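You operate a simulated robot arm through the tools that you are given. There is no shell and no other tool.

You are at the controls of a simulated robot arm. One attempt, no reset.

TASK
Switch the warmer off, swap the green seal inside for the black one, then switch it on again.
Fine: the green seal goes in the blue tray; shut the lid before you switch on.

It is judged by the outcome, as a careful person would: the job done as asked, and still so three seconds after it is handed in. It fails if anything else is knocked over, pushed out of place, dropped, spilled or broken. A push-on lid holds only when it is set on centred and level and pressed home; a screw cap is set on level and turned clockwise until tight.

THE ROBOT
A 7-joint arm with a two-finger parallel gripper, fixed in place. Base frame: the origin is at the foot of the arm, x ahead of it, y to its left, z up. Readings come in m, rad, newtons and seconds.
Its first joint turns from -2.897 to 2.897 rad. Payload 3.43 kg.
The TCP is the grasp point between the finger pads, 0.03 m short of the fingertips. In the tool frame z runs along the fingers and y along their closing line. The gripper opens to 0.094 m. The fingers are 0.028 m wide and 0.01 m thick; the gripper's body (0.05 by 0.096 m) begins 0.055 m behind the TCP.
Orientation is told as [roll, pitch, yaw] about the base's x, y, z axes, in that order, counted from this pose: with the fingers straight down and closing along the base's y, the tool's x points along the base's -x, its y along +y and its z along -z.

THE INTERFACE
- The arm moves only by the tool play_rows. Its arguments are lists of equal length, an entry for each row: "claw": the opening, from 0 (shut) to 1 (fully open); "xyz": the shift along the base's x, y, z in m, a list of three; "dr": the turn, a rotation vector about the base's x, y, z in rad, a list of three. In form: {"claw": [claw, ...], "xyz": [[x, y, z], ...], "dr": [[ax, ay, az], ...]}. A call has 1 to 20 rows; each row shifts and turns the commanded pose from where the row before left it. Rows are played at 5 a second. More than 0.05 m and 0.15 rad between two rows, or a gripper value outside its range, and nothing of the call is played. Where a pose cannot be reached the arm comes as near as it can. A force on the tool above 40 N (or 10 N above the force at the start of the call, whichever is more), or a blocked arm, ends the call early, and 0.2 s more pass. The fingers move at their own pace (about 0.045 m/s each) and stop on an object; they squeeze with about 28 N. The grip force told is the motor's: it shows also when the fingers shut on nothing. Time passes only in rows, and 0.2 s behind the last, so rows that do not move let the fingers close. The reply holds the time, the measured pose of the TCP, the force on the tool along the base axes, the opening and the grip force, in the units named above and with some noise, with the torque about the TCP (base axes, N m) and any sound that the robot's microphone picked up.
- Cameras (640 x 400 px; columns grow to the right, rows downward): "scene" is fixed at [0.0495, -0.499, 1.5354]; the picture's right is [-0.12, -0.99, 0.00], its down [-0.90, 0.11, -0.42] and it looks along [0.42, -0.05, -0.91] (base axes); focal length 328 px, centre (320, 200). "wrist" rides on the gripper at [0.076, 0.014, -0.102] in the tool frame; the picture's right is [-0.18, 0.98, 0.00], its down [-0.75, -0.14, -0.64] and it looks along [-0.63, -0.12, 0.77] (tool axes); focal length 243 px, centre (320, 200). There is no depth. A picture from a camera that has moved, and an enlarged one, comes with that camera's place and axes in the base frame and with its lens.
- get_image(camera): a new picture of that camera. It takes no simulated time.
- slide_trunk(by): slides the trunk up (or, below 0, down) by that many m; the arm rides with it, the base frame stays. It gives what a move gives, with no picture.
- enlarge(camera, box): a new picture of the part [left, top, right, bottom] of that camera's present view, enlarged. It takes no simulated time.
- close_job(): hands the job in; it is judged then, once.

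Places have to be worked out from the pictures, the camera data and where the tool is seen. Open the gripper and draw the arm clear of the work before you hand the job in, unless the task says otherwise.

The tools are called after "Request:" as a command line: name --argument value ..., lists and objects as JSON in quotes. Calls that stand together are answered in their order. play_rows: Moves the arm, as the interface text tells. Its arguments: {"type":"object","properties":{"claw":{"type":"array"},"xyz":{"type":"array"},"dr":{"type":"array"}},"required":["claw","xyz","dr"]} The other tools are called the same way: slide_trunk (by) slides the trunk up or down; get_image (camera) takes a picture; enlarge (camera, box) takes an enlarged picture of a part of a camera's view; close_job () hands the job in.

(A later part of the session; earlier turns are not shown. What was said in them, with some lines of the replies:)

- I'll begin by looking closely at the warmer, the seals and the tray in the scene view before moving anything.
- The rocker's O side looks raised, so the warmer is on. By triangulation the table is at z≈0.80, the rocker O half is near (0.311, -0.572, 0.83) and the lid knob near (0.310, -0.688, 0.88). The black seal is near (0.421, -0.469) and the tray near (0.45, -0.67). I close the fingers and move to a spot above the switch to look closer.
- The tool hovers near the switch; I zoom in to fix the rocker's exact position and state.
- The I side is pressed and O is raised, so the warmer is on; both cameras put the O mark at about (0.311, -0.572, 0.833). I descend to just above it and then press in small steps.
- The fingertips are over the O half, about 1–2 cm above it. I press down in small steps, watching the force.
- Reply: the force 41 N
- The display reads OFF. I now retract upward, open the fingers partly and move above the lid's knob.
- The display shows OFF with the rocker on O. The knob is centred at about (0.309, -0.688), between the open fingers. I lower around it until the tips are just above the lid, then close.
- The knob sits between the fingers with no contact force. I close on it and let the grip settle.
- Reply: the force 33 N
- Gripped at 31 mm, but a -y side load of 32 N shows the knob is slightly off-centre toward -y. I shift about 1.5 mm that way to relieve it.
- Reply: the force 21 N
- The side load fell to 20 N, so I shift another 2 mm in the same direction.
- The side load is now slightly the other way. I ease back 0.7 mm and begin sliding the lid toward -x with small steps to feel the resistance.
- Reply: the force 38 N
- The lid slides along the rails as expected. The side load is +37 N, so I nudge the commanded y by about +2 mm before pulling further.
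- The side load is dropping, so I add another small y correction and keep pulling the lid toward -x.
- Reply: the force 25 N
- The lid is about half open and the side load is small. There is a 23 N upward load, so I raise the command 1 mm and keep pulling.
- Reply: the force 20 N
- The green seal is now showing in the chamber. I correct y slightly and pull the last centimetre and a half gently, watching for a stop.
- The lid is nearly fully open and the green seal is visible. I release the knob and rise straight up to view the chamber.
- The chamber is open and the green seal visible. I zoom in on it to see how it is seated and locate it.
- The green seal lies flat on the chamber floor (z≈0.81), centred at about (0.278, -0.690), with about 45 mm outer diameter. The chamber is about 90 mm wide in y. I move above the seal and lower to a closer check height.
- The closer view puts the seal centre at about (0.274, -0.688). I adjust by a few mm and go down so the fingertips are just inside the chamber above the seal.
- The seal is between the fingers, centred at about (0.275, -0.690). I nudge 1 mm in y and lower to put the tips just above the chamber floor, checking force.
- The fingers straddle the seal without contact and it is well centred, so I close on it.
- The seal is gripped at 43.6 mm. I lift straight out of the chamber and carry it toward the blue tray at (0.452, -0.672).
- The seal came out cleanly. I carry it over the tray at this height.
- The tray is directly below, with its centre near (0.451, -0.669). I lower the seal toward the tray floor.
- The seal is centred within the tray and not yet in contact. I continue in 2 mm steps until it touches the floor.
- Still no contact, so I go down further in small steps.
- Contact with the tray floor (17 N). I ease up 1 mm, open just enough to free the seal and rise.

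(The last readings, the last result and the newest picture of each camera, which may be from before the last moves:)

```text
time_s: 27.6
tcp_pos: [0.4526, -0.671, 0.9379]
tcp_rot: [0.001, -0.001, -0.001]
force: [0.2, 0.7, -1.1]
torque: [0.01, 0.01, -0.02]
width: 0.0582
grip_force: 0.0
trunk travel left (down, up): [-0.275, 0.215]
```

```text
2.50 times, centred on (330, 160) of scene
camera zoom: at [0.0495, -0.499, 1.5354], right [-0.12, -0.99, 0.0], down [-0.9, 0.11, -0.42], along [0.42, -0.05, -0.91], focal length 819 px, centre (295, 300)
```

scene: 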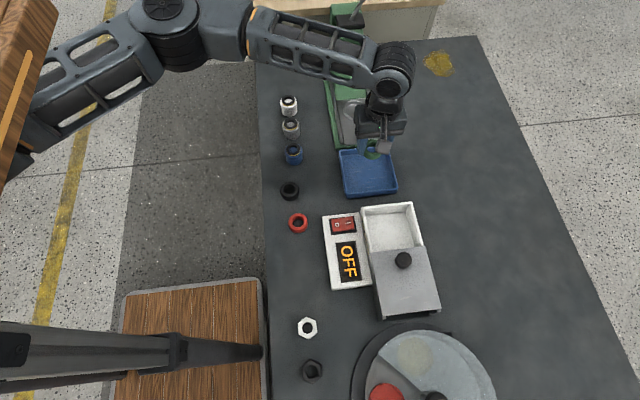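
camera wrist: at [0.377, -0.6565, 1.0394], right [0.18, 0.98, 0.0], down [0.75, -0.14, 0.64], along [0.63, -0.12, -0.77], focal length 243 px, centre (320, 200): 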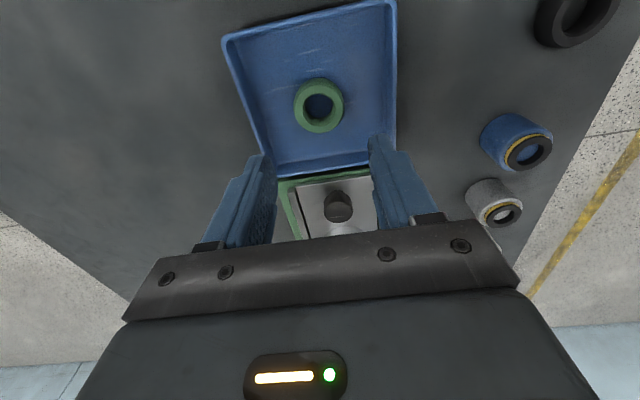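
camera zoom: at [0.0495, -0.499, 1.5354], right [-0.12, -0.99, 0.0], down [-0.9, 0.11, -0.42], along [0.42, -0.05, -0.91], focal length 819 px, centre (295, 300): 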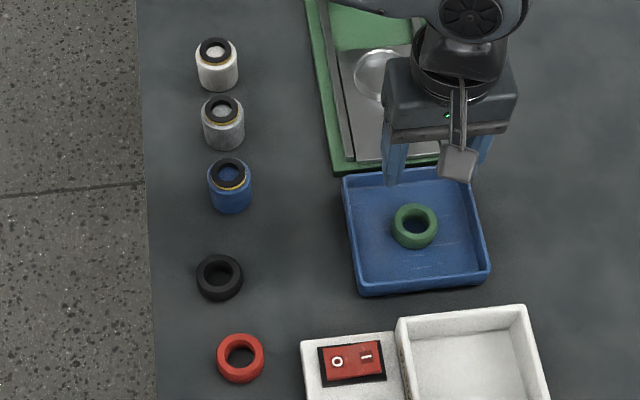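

The green seal rests flat in the blue tray. Next I move above the black seal at about (0.421, -0.469).

Request:
play_rows --claw '[0.62, 0.62, 0.62, 0.62, 0.62, 0.62]' --xyz '[[-0.0063, 0.0406, 0], [-0.0063, 0.0406, 0], [-0.0063, 0.0406, 0], [-0.0063, 0.0406, 0], [-0.0063, 0.0406, 0], [0, 0, 0]]' --dr '[[0, 0, 0], [0, 0, 0], [0, 0, 0], [0, 0, 0], [0, 0, 0], [0, 0, 0]]'

Request:
get_image --camera "wrist"

Request:
get_image --camera "scene"

```text
time_s: 29.0
tcp_pos: [0.4225, -0.4693, 0.9375]
tcp_rot: [-0.001, 0.001, 0.001]
force: [-0.4, -0.4, 0.1]
torque: [0.01, -0.01, -0.02]
width: 0.0584
grip_force: 0.1
trunk travel left (down, up): [-0.275, 0.215]
```

```text
taken
camera wrist: at [0.346, -0.4549, 1.039], right [0.18, 0.98, 0.0], down [0.75, -0.14, 0.64], along [0.63, -0.12, -0.77], focal length 243 px, centre (320, 200)
```

wrist: 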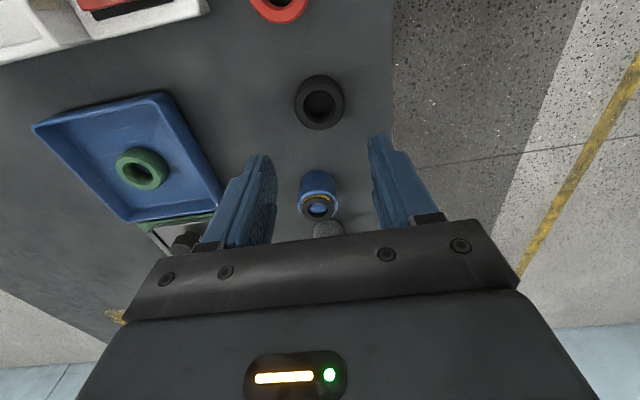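

```text
taken
```

scene: 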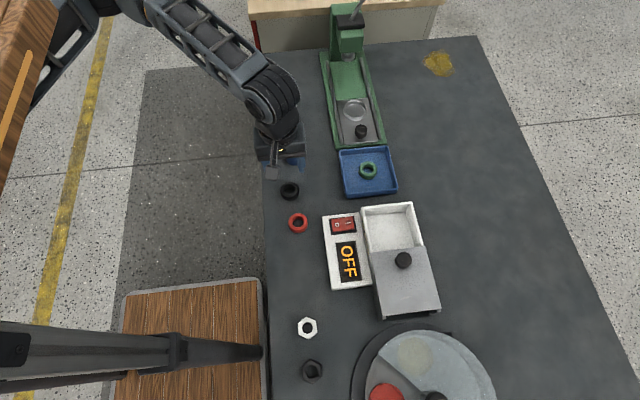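

The black seal's centre projects to about (0.4206, -0.469), right under the gripper. I descend to just above it and check.

Request:
play_rows --claw '[0.62, 0.62, 0.62, 0.62]' --xyz '[[0, 0, -0.03], [0, 0, -0.03], [0, 0, -0.014], [0, 0, 0]]' --dr '[[0, 0, 0], [0, 0, 0], [0, 0, 0], [0, 0, 0]]'

Request:
enlarge --camera "wrist" --box '[200, 60, 440, 240]'

Request:
enlarge --camera "scene" --box '[240, 130, 340, 230]'

```text
time_s: 30.0
tcp_pos: [0.4219, -0.4677, 0.8638]
tcp_rot: [0.0, 0.001, 0.001]
force: [-0.7, 0.0, 0.3]
torque: [-0.02, 0.0, -0.02]
width: 0.0581
grip_force: 0.0
trunk travel left (down, up): [-0.275, 0.215]
```

```text
2.22 times, centred on (320, 150) of wrist
camera zoom: at [0.3459, -0.4538, 0.9646], right [0.18, 0.98, 0.0], down [0.75, -0.14, 0.64], along [0.63, -0.12, -0.77], focal length 539 px, centre (320, 311)
```

zoom: 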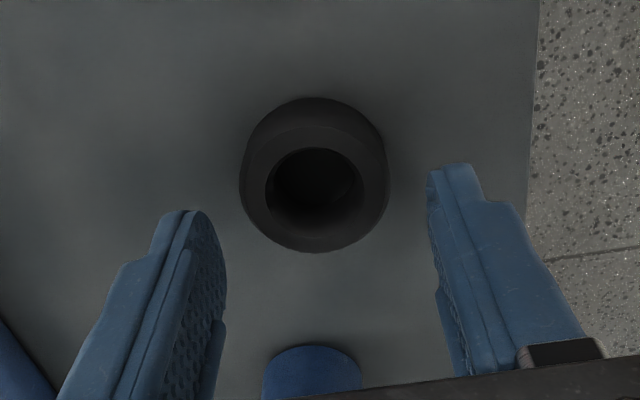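

```text
4.00 times, centred on (290, 180) of scene
camera zoom: at [0.0495, -0.499, 1.5354], right [-0.12, -0.99, 0.0], down [-0.9, 0.11, -0.42], along [0.42, -0.05, -0.91], focal length 1311 px, centre (440, 280)
```

zoom: 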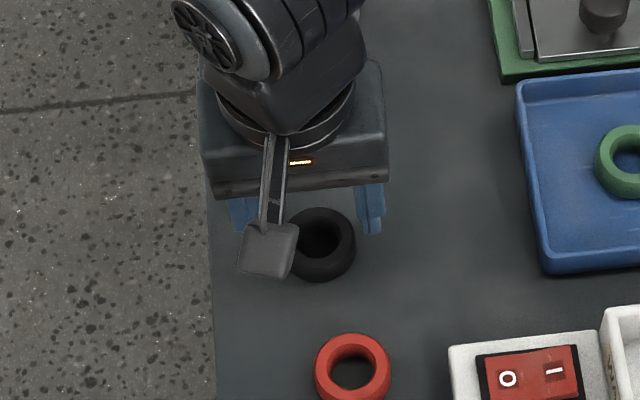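

The view matches the green seal's pick geometry and nothing is near the fingers. I descend to grip height, just above the table.

Request:
play_rows --claw '[0.62, 0.62, 0.62, 0.62]' --xyz '[[0, -0.001, -0.014], [0, 0, -0.009], [0, 0, -0.005], [0, 0, 0]]' --dr '[[0, 0, 0], [0, 0, 0], [0, 0, 0], [0, 0, 0]]'

Request:
enlarge --camera "wrist" --box '[200, 60, 440, 240]'

```text
time_s: 31.0
tcp_pos: [0.4212, -0.4674, 0.8346]
tcp_rot: [-0.001, 0.0, 0.001]
force: [0.2, -0.5, -0.5]
torque: [0.0, -0.02, 0.01]
width: 0.0582
grip_force: 0.2
trunk travel left (down, up): [-0.275, 0.215]
```

```text
2.22 times, centred on (320, 150) of wrist
camera zoom: at [0.3451, -0.4543, 0.9364], right [0.18, 0.98, 0.0], down [0.75, -0.14, 0.64], along [0.63, -0.12, -0.77], focal length 539 px, centre (320, 311)
```

zoom: 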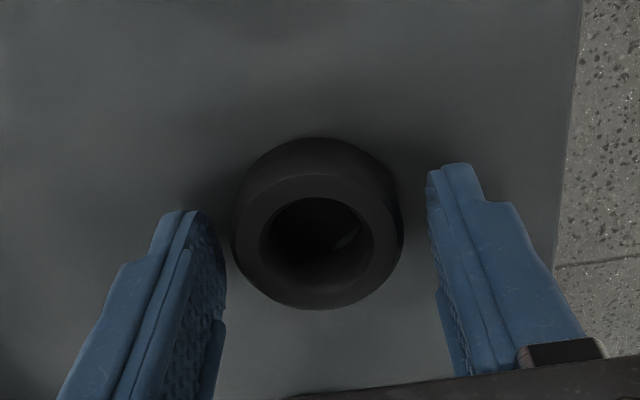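

The fingers straddle the black seal without touching it; I close the gripper.

Request:
play_rows --claw '[0.4, 0.3, 0.2, 0.2]' --xyz '[[0, 0, 0], [0, 0, 0], [0, 0, 0], [0, 0, 0]]' --dr '[[0, 0, 0], [0, 0, 0], [0, 0, 0], [0, 0, 0]]'

Request:
enlarge --camera "wrist" --box '[200, 60, 440, 240]'

```text
time_s: 32.0
tcp_pos: [0.4219, -0.4687, 0.8352]
tcp_rot: [-0.002, 0.001, 0.0]
force: [0.2, 0.2, 0.3]
torque: [0.02, 0.02, 0.04]
width: 0.044
grip_force: 28.2
trunk travel left (down, up): [-0.275, 0.215]
```

```text
2.22 times, centred on (320, 150) of wrist
camera zoom: at [0.3452, -0.4542, 0.9365], right [0.18, 0.98, 0.0], down [0.75, -0.14, 0.64], along [0.63, -0.12, -0.77], focal length 539 px, centre (320, 311)
```

zoom: 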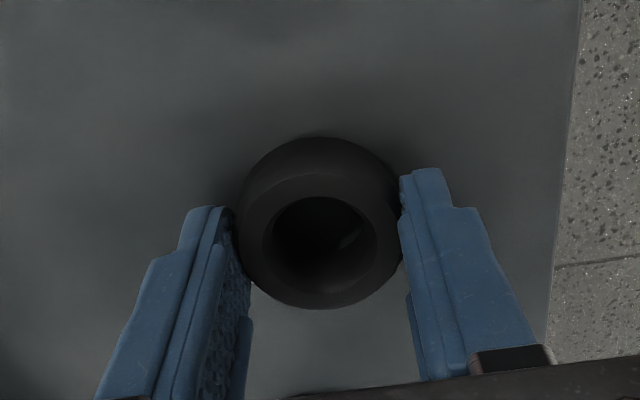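

The black seal is held at 44 mm. I lift it and carry it over to the warmer's chamber at a safe height.

Request:
play_rows --claw '[0.2, 0.2, 0.2, 0.2, 0.2, 0.2, 0.2, 0.2, 0.2, 0.2, 0.2, 0.2]' --xyz '[[0, 0, 0.02], [0, 0, 0.035], [0, 0, 0.035], [0, 0, 0.028], [-0.0209, -0.0313, 0], [-0.0209, -0.0313, 0], [-0.0209, -0.0313, 0], [-0.0209, -0.0313, 0], [-0.0209, -0.0313, 0], [-0.0209, -0.0313, 0], [-0.0206, -0.0317, 0], [0, 0, 0]]' --dr '[[0, 0, 0], [0, 0, 0], [0, 0, 0], [0, 0, 0], [0, 0, 0], [0, 0, 0], [0, 0, 0], [0, 0, 0], [0, 0, 0], [0, 0, 0], [0, 0, 0], [0, 0, 0]]'

Request:
get_image --camera "wrist"

Request:
get_image --camera "scene"

```text
time_s: 34.6
tcp_pos: [0.2762, -0.689, 0.9552]
tcp_rot: [0.002, 0.0, -0.001]
force: [-1.0, -0.7, -0.6]
torque: [-0.02, 0.01, -0.03]
width: 0.0437
grip_force: 28.5
trunk travel left (down, up): [-0.275, 0.215]
```

```text
taken
camera wrist: at [0.2002, -0.6737, 1.0561], right [0.19, 0.98, 0.0], down [0.75, -0.14, 0.64], along [0.63, -0.12, -0.77], focal length 243 px, centre (320, 200)
```

wrist: 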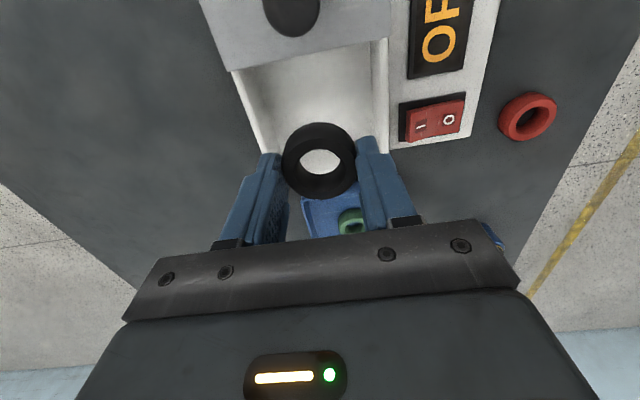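

```text
taken
```

scene: 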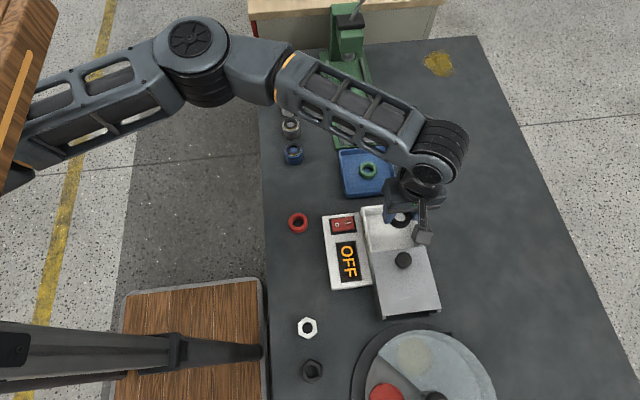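

The black seal is over the chamber in the same place where the green one came out. I lower it into the chamber, slowing near the floor.

Request:
play_rows --claw '[0.2, 0.2, 0.2, 0.2, 0.2, 0.2]' --xyz '[[0, 0, -0.035], [0, 0, -0.035], [0, 0, -0.025], [0, 0, -0.009], [0, 0, -0.003], [0, 0, 0]]' --dr '[[0, 0, 0], [0, 0, 0], [0, 0, 0], [0, 0, 0], [0, 0, 0], [0, 0, 0]]'

Request:
enlarge --camera "wrist" --box '[200, 60, 440, 240]'

Request:
enlarge --camera "scene" --box '[340, 180, 440, 260]'

```text
time_s: 36.0
tcp_pos: [0.2756, -0.6897, 0.8473]
tcp_rot: [-0.001, -0.001, 0.0]
force: [0.4, 0.3, -1.1]
torque: [0.03, -0.02, -0.01]
width: 0.0437
grip_force: 27.6
trunk travel left (down, up): [-0.275, 0.215]
```

```text
2.22 times, centred on (320, 150) of wrist
camera zoom: at [0.1999, -0.6753, 0.9477], right [0.18, 0.98, 0.0], down [0.75, -0.14, 0.64], along [0.63, -0.12, -0.77], focal length 539 px, centre (320, 311)
```

zoom: 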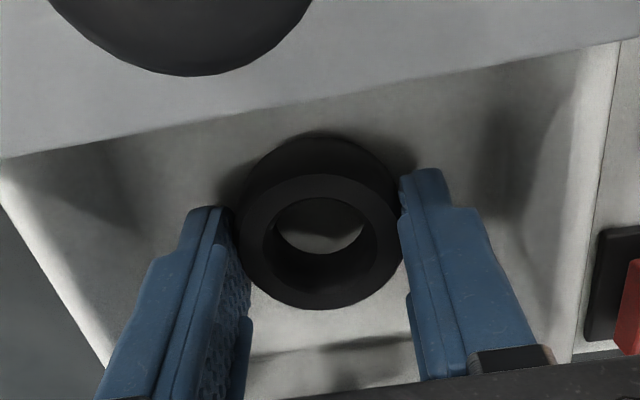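

```text
5.00 times, centred on (390, 220) of scene
camera zoom: at [0.0495, -0.499, 1.5354], right [-0.12, -0.99, 0.0], down [-0.9, 0.11, -0.42], along [0.42, -0.05, -0.91], focal length 1638 px, centre (-30, 100)
```

zoom: 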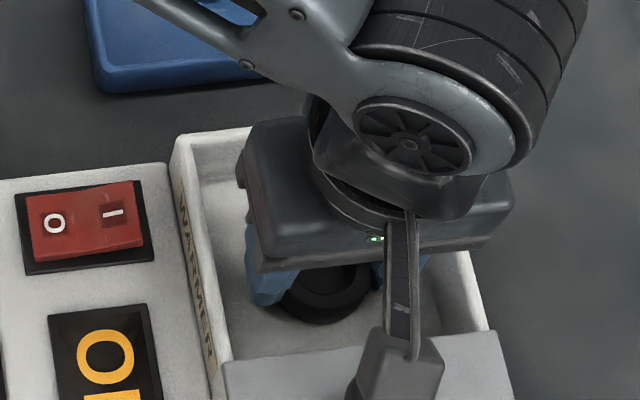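

The seal is inside the chamber, not yet touching. I continue in 1.5 mm steps until it contacts the floor.

Request:
play_rows --claw '[0.2, 0.2, 0.2]' --xyz '[[0, 0, -0.0015], [0, 0, -0.0015], [0, 0, 0]]' --dr '[[0, 0, 0], [0, 0, 0], [0, 0, 0]]'

```text
time_s: 36.8
tcp_pos: [0.2763, -0.6905, 0.8451]
tcp_rot: [0.0, 0.0, 0.0]
force: [0.7, 0.7, 5.4]
torque: [0.02, -0.04, -0.01]
width: 0.0436
grip_force: 27.9
trunk travel left (down, up): [-0.275, 0.215]
```

It has touched the floor lightly (5 N). I open the fingers to release it and rise straight up.

Request:
play_rows --claw '[0.62, 0.62, 0.62, 0.62, 0.62, 0.62, 0.62]' --xyz '[[0, 0, 0], [0, 0, 0], [0, 0, 0], [0, 0, 0.02], [0, 0, 0.035], [0, 0, 0.035], [0, 0, 0.01]]' --dr '[[0, 0, 0], [0, 0, 0], [0, 0, 0], [0, 0, 0], [0, 0, 0], [0, 0, 0], [0, 0, 0]]'

Request:
get_image --camera "wrist"

Request:
enlarge --camera "scene" --box '[300, 180, 460, 330]'

```text
time_s: 38.4
tcp_pos: [0.275, -0.6884, 0.9453]
tcp_rot: [0.001, 0.0, -0.001]
force: [-0.5, 0.0, -0.2]
torque: [0.02, 0.02, 0.02]
width: 0.0583
grip_force: 0.0
trunk travel left (down, up): [-0.275, 0.215]
```

```text
taken
camera wrist: at [0.1993, -0.6735, 1.047], right [0.18, 0.98, 0.0], down [0.75, -0.14, 0.64], along [0.63, -0.12, -0.77], focal length 243 px, centre (320, 200)
```

wrist: 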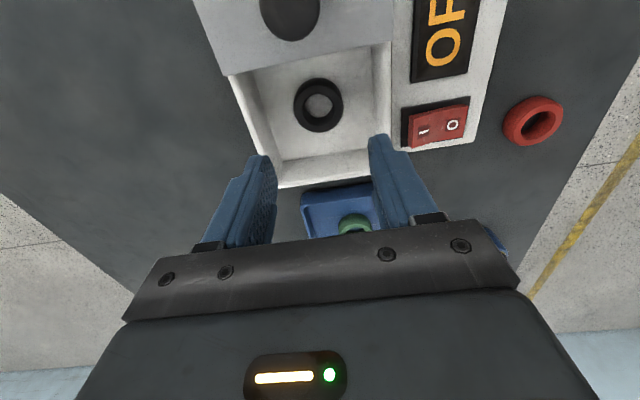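

```text
2.67 times, centred on (380, 255) of scene
camera zoom: at [0.0495, -0.499, 1.5354], right [-0.12, -0.99, 0.0], down [-0.9, 0.11, -0.42], along [0.42, -0.05, -0.91], focal length 874 px, centre (160, 53)
```

zoom: 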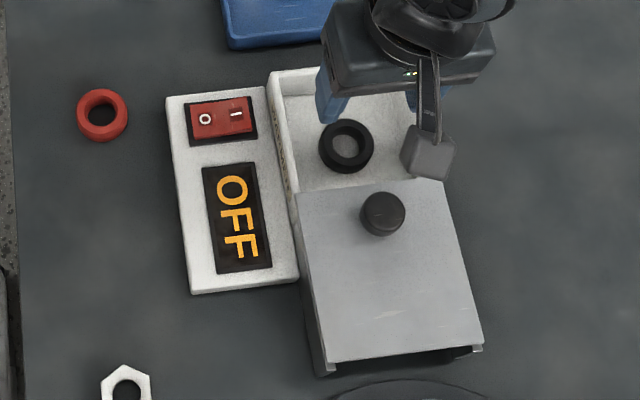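

The black seal lies flat in the chamber. Now I move back over the knob at (0.198, -0.690) and lower around it.

Request:
play_rows --claw '[0.62, 0.62, 0.62, 0.62, 0.62, 0.62]' --xyz '[[-0.038, -0.0003, 0], [-0.0385, -0.0003, 0], [0, 0, -0.02], [0, 0, -0.02], [0, 0, -0.01], [0, 0, 0]]' --dr '[[0, 0, 0], [0, 0, 0], [0, 0, 0], [0, 0, 0], [0, 0, 0], [0, 0, 0]]'

Request:
get_image --camera "wrist"

Request:
enlarge --camera "scene" --box '[300, 180, 460, 330]'

```text
time_s: 39.8
tcp_pos: [0.197, -0.6883, 0.8936]
tcp_rot: [0.0, -0.001, -0.001]
force: [-0.2, 0.0, -0.2]
torque: [-0.01, -0.01, -0.03]
width: 0.0582
grip_force: 0.2
trunk travel left (down, up): [-0.275, 0.215]
```

```text
taken
camera wrist: at [0.1211, -0.6744, 0.9957], right [0.18, 0.98, 0.0], down [0.75, -0.14, 0.64], along [0.63, -0.12, -0.77], focal length 243 px, centre (320, 200)
```

wrist: 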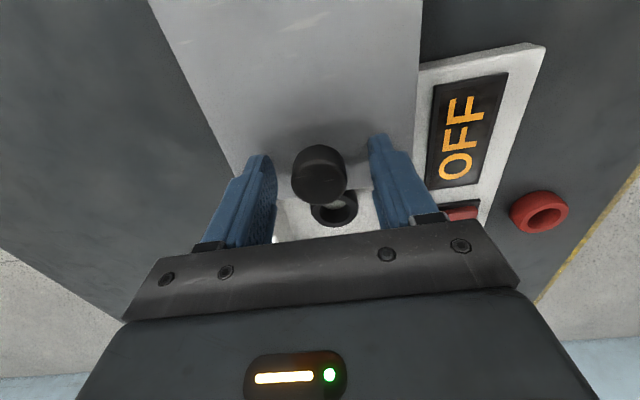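

```text
2.67 times, centred on (380, 255) of scene
camera zoom: at [0.0495, -0.499, 1.5354], right [-0.12, -0.99, 0.0], down [-0.9, 0.11, -0.42], along [0.42, -0.05, -0.91], focal length 874 px, centre (160, 53)
```

zoom: 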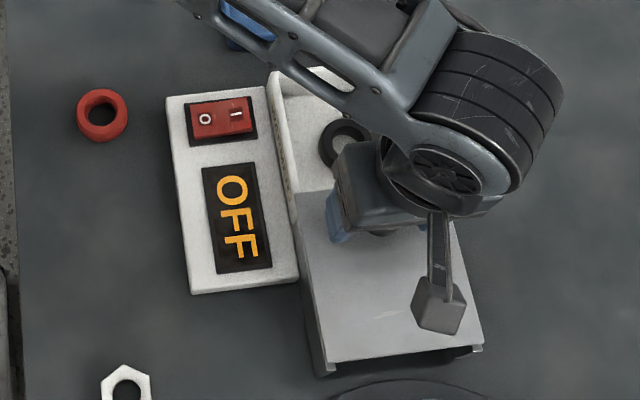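

The knob is between the fingers. I close on it and check the side load.

Request:
play_rows --claw '[0.2, 0.0, 0.0, 0.0]' --xyz '[[0, 0, 0], [0, 0, 0], [0, 0, 0], [0, 0, 0]]' --dr '[[0, 0, 0], [0, 0, 0], [0, 0, 0], [0, 0, 0]]'

```text
time_s: 40.8
tcp_pos: [0.1978, -0.6906, 0.894]
tcp_rot: [-0.002, -0.001, -0.001]
force: [0.4, -14.2, -4.2]
torque: [-0.28, 0.1, -0.05]
width: 0.0315
grip_force: 45.0
trunk travel left (down, up): [-0.275, 0.215]
```

Side load is modest (-14 N). I trim y by -0.7 mm and begin sliding the lid back toward +x.

Request:
play_rows --claw '[0.0, 0.0, 0.0, 0.0, 0.0, 0.0]' --xyz '[[0.002, -0.0007, 0.0002], [0.007, 0, 0], [0.009, 0.0002, 0], [0.009, 0.0002, 0], [0.009, 0.0002, 0], [0, 0, 0]]' --dr '[[0, 0, 0], [0, 0, 0], [0, 0, 0], [0, 0, 0], [0, 0, 0], [0, 0, 0]]'

Request:
enlarge --camera "scene" --box '[300, 180, 460, 330]'

```text
time_s: 42.2
tcp_pos: [0.234, -0.6902, 0.8937]
tcp_rot: [0.001, 0.002, 0.0]
force: [-0.7, 3.0, 2.1]
torque: [0.14, 0.12, -0.03]
width: 0.0311
grip_force: 45.5
trunk travel left (down, up): [-0.275, 0.215]
```

```text
2.67 times, centred on (380, 255) of scene
camera zoom: at [0.0495, -0.499, 1.5354], right [-0.12, -0.99, 0.0], down [-0.9, 0.11, -0.42], along [0.42, -0.05, -0.91], focal length 874 px, centre (160, 53)
```

zoom: 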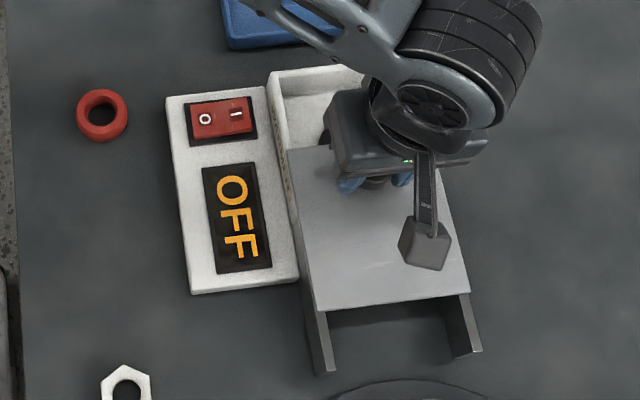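

The lid slides smoothly with hardly any load. I keep pushing toward +x.

Request:
play_rows --claw '[0.0, 0.0, 0.0, 0.0, 0.0, 0.0, 0.0]' --xyz '[[0.008, 0.0001, 0], [0.009, 0.0001, 0], [0.009, 0.0002, 0], [0.009, 0.0002, 0], [0.009, 0.0002, 0], [0.006, 0, 0], [0, 0, 0]]' --dr '[[0, 0, 0], [0, 0, 0], [0, 0, 0], [0, 0, 0], [0, 0, 0], [0, 0, 0], [0, 0, 0]]'

Request:
enlarge --camera "scene" --box '[300, 180, 460, 330]'

```text
time_s: 43.8
tcp_pos: [0.2843, -0.691, 0.8939]
tcp_rot: [0.0, -0.001, 0.002]
force: [-0.7, -4.5, 1.4]
torque: [-0.07, 0.19, 0.06]
width: 0.031
grip_force: 45.3
trunk travel left (down, up): [-0.275, 0.215]
```

```text
2.67 times, centred on (380, 255) of scene
camera zoom: at [0.0495, -0.499, 1.5354], right [-0.12, -0.99, 0.0], down [-0.9, 0.11, -0.42], along [0.42, -0.05, -0.91], focal length 874 px, centre (160, 53)
```

zoom: 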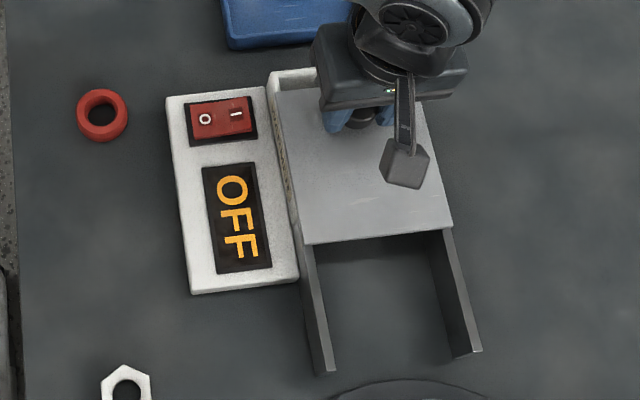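

About 25 mm remain. I push on with decreasing steps, watching for the end stop.

Request:
play_rows --claw '[0.0, 0.0, 0.0, 0.0, 0.0, 0.0]' --xyz '[[0.007, 0, 0], [0.007, 0, 0], [0.005, 0, 0], [0.003, 0, 0], [0.002, 0, 0], [0, 0, 0]]' --dr '[[0, 0, 0], [0, 0, 0], [0, 0, 0], [0, 0, 0], [0, 0, 0], [0, 0, 0]]'

Request:
enlarge --camera "scene" --box '[300, 180, 460, 330]'

```text
time_s: 45.2
tcp_pos: [0.3086, -0.69, 0.894]
tcp_rot: [-0.001, 0.002, -0.001]
force: [-8.6, -7.0, -1.5]
torque: [-0.11, -0.51, 0.01]
width: 0.0312
grip_force: 45.2
trunk travel left (down, up): [-0.275, 0.215]
```

```text
2.67 times, centred on (380, 255) of scene
camera zoom: at [0.0495, -0.499, 1.5354], right [-0.12, -0.99, 0.0], down [-0.9, 0.11, -0.42], along [0.42, -0.05, -0.91], focal length 874 px, centre (160, 53)
```

zoom: 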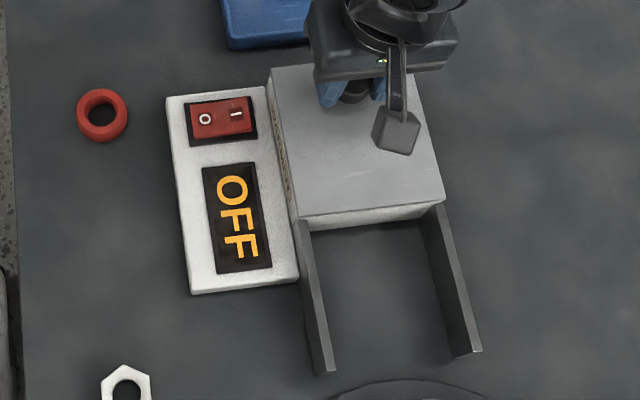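

Resistance of 8.6 N in x appears right at the original closed position. I push 1–1.5 mm more to confirm it is against its stop.

Request:
play_rows --claw '[0.0, 0.0, 0.0]' --xyz '[[0.001, 0, 0], [0.0005, 0, 0], [0, 0, 0]]' --dr '[[0, 0, 0], [0, 0, 0], [0, 0, 0]]'

Request:
enlarge --camera "scene" --box '[340, 180, 440, 260]'

```text
time_s: 46.0
tcp_pos: [0.3077, -0.691, 0.8945]
tcp_rot: [-0.002, 0.0, -0.005]
force: [-19.1, -6.6, -3.1]
torque: [-0.17, 0.23, -0.08]
width: 0.0313
grip_force: 44.9
trunk travel left (down, up): [-0.275, 0.215]
```

```text
5.00 times, centred on (390, 220) of scene
camera zoom: at [0.0495, -0.499, 1.5354], right [-0.12, -0.99, 0.0], down [-0.9, 0.11, -0.42], along [0.42, -0.05, -0.91], focal length 1638 px, centre (-30, 100)
```

zoom: 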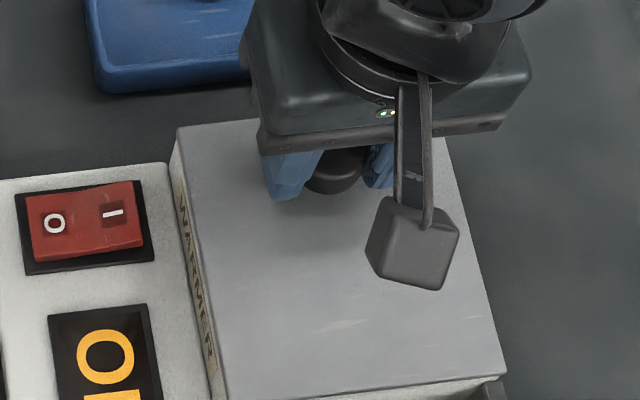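

The lid is firmly against its stop (19 N) and visually fully shut. I release the knob and rise.

Request:
play_rows --claw '[0.6, 0.6, 0.6, 0.6, 0.6, 0.6]' --xyz '[[0, 0, 0], [0, 0, 0], [0, 0, 0], [0, 0, 0.02], [0, 0, 0.04], [0, 0, 0]]' --dr '[[0, 0, 0], [0, 0, 0], [0, 0, 0], [0, 0, 0], [0, 0, 0], [0, 0, 0]]'

Request:
get_image --camera "wrist"

Request:
enlarge --camera "scene" --box '[300, 180, 460, 330]'

```text
time_s: 47.4
tcp_pos: [0.309, -0.6897, 0.9534]
tcp_rot: [0.0, 0.0, 0.0]
force: [-1.0, -0.3, 0.1]
torque: [-0.01, 0.03, 0.0]
width: 0.0562
grip_force: 0.0
trunk travel left (down, up): [-0.275, 0.215]
```

```text
taken
camera wrist: at [0.233, -0.6749, 1.0556], right [0.18, 0.98, 0.0], down [0.75, -0.14, 0.64], along [0.63, -0.12, -0.77], focal length 243 px, centre (320, 200)
```

wrist: 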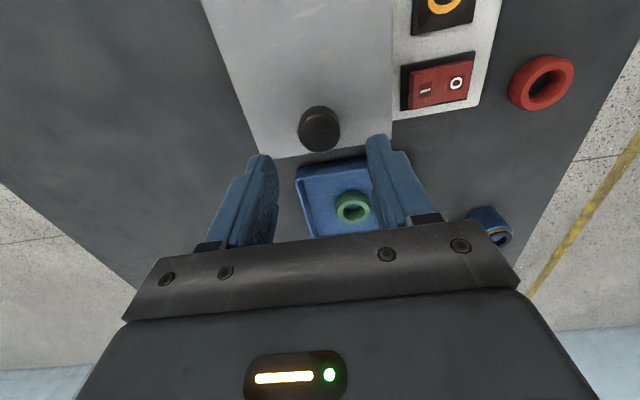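

```text
2.67 times, centred on (380, 255) of scene
camera zoom: at [0.0495, -0.499, 1.5354], right [-0.12, -0.99, 0.0], down [-0.9, 0.11, -0.42], along [0.42, -0.05, -0.91], focal length 874 px, centre (160, 53)
```

zoom: 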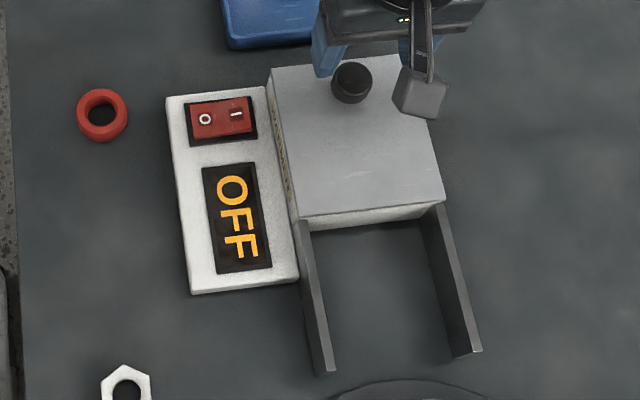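

The lid is fully shut, and the green seal sits in the tray. Now I close the fingers and move over the I half of the rocker at about (0.311, -0.600).

Request:
play_rows --claw '[0.0, 0.0, 0.0, 0.0, 0.0, 0.0]' --xyz '[[0, 0.03, 0], [0, 0.03, 0], [0.001, 0.0293, 0], [0, 0, -0.035], [0, 0, -0.03], [0, 0, 0]]' --dr '[[0, 0, 0], [0, 0, 0], [0, 0, 0], [0, 0, 0], [0, 0, 0], [0, 0, 0]]'

Request:
enlarge --camera "wrist" --box '[220, 40, 420, 180]'

Request:
enlarge --camera "scene" --box '[300, 180, 460, 330]'

```text
time_s: 48.8
tcp_pos: [0.3098, -0.5993, 0.8891]
tcp_rot: [0.0, 0.0, 0.001]
force: [0.1, 0.2, 0.1]
torque: [0.01, 0.03, 0.0]
width: 0.0
grip_force: 28.2
trunk travel left (down, up): [-0.275, 0.215]
```

```text
2.86 times, centred on (320, 110) of wrist
camera zoom: at [0.2342, -0.5853, 0.9901], right [0.18, 0.98, 0.0], down [0.75, -0.14, 0.64], along [0.63, -0.12, -0.77], focal length 693 px, centre (320, 457)
```

zoom: 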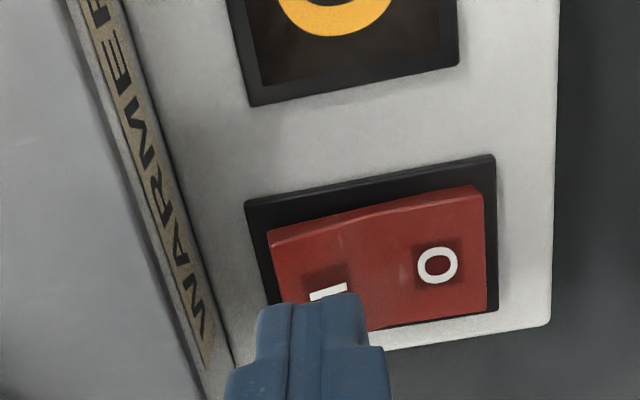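

```text
2.67 times, centred on (380, 255) of scene
camera zoom: at [0.0495, -0.499, 1.5354], right [-0.12, -0.99, 0.0], down [-0.9, 0.11, -0.42], along [0.42, -0.05, -0.91], focal length 874 px, centre (160, 53)
```

zoom: 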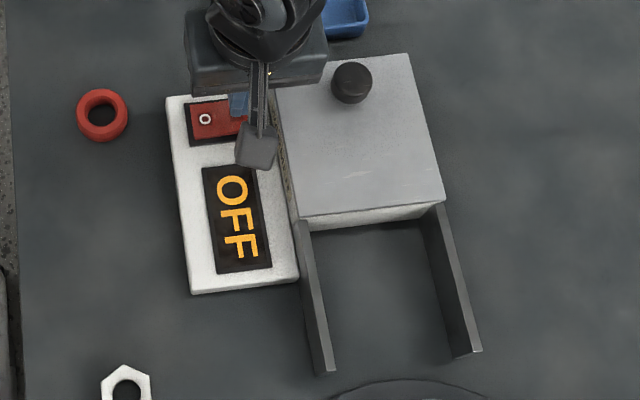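

The closed fingertips are right above the raised I half. I press down in small steps.

Request:
play_rows --claw '[0.0, 0.0, 0.0, 0.0, 0.0, 0.0]' --xyz '[[0, 0, -0.008], [0, 0, -0.007], [0, 0, -0.004], [0, 0, -0.003], [0, 0, -0.003], [0, 0, -0.0023]]' --dr '[[0, 0, 0], [0, 0, 0], [0, 0, 0], [0, 0, 0], [0, 0, 0], [0, 0, 0]]'

Request:
enlarge --camera "scene" --box '[300, 180, 460, 330]'

```text
time_s: 50.3
tcp_pos: [0.3123, -0.6002, 0.8675]
tcp_rot: [-0.006, -0.001, -0.001]
force: [0.7, 10.4, 17.1]
torque: [0.47, -0.05, -0.03]
width: 0.0002
grip_force: 27.8
trunk travel left (down, up): [-0.275, 0.215]
heard: click
stopped in row 6: the force on the tool passed its limit at 42 N (the readings are from after the stop); the commanded pose is now the measured one
```

```text
2.67 times, centred on (380, 255) of scene
camera zoom: at [0.0495, -0.499, 1.5354], right [-0.12, -0.99, 0.0], down [-0.9, 0.11, -0.42], along [0.42, -0.05, -0.91], focal length 874 px, centre (160, 53)
```

zoom: 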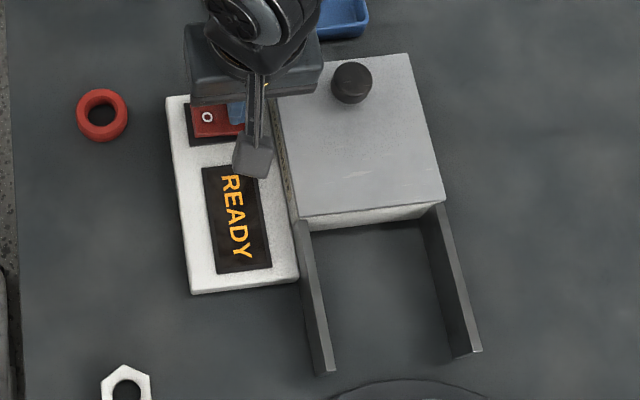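

A click was heard and the display reads READY again. I retract straight up, open the gripper and draw the arm back toward its starting place.

Request:
play_rows --claw '[0.0, 0.0, 0.0, 1.0, 1.0, 1.0, 1.0, 1.0, 1.0, 1.0, 1.0]' --xyz '[[0, 0, 0.015], [0, 0, 0.04], [0, 0, 0.045], [0, 0.01, 0.045], [0, 0.03, 0.035], [0, 0.035, 0.03], [0, 0.035, 0.03], [0.005, 0.035, 0.03], [0.005, 0.035, 0], [0.005, 0.035, 0], [0, 0, 0]]' --dr '[[0, 0, 0], [0, 0, 0], [0, 0, 0], [0, 0, 0], [0, 0, 0], [0, 0, 0], [0, 0, 0], [0, 0, 0], [0, 0, 0], [0, 0, 0], [0, 0, 0]]'

Request:
get_image --camera "scene"

Request:
enlarge --camera "scene" --box '[300, 180, 460, 330]'

Request:
enlarge --camera "scene" --box '[250, 80, 410, 240]'

Request:
get_image --camera "wrist"

```text
time_s: 52.7
tcp_pos: [0.3256, -0.3855, 1.1376]
tcp_rot: [-0.005, -0.002, 0.003]
force: [0.7, 0.4, 0.7]
torque: [0.02, 0.0, 0.03]
width: 0.094
grip_force: 0.0
trunk travel left (down, up): [-0.275, 0.215]
```

```text
taken
```

scene: 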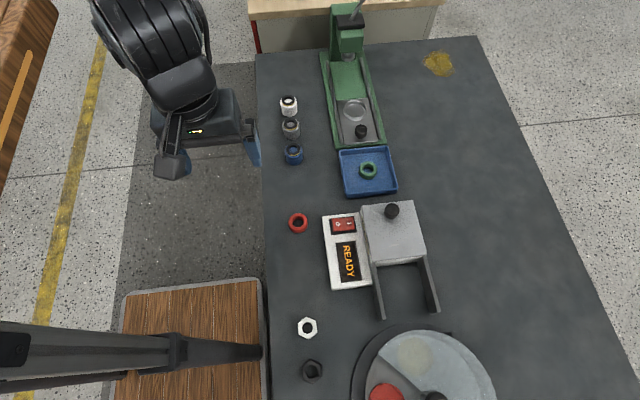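

```text
2.67 times, centred on (380, 255) of scene
camera zoom: at [0.0495, -0.499, 1.5354], right [-0.12, -0.99, 0.0], down [-0.9, 0.11, -0.42], along [0.42, -0.05, -0.91], focal length 874 px, centre (160, 53)
```

zoom: 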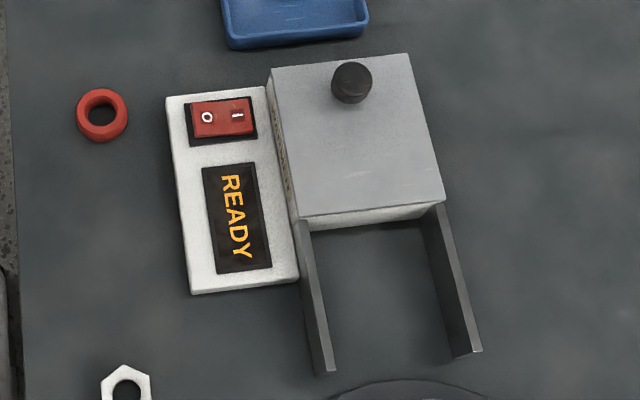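

```text
2.50 times, centred on (330, 160) of scene
camera zoom: at [0.0495, -0.499, 1.5354], right [-0.12, -0.99, 0.0], down [-0.9, 0.11, -0.42], along [0.42, -0.05, -0.91], focal length 819 px, centre (295, 300)
```

zoom: 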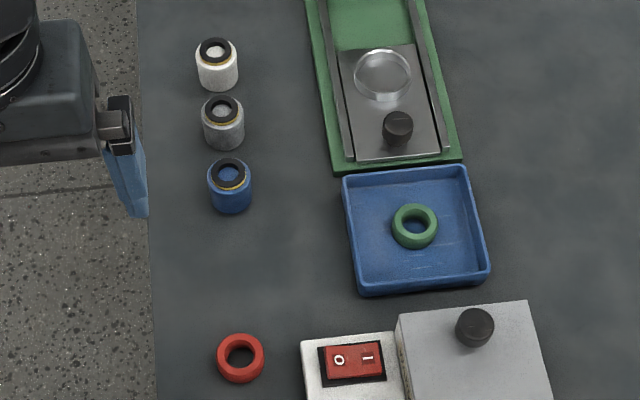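

```text
taken
camera wrist: at [0.2489, -0.3701, 1.2381], right [0.18, 0.98, 0.0], down [0.75, -0.14, 0.64], along [0.63, -0.12, -0.77], focal length 243 px, centre (320, 200)
```

wrist: 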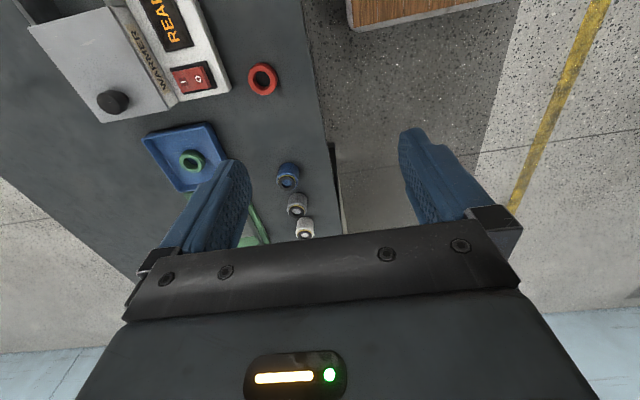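

The display reads READY with the I side pressed, and the lid is shut over the black seal. The green seal is in the blue tray, the other items have not moved, and the arm is clear with the gripper open. I hand the job in.

Request:
close_job

```text
The job is handed in.
```

The seal swap is done and the job is handed in; I don't have the verdict yet.

- **Warmer:** I switched it off first, and the display read OFF. After the swap I switched it on again, heard the click, and the display reads READY.
- **Seals:** The black seal lies flat in the warmer, where the green one was. The green seal is in the blue tray.
- **Lid:** I slid it shut against its stop before switching on.
- **Everything else:** The final pictures show nothing else moved or knocked over. The gripper is open and the arm is back near its starting place.
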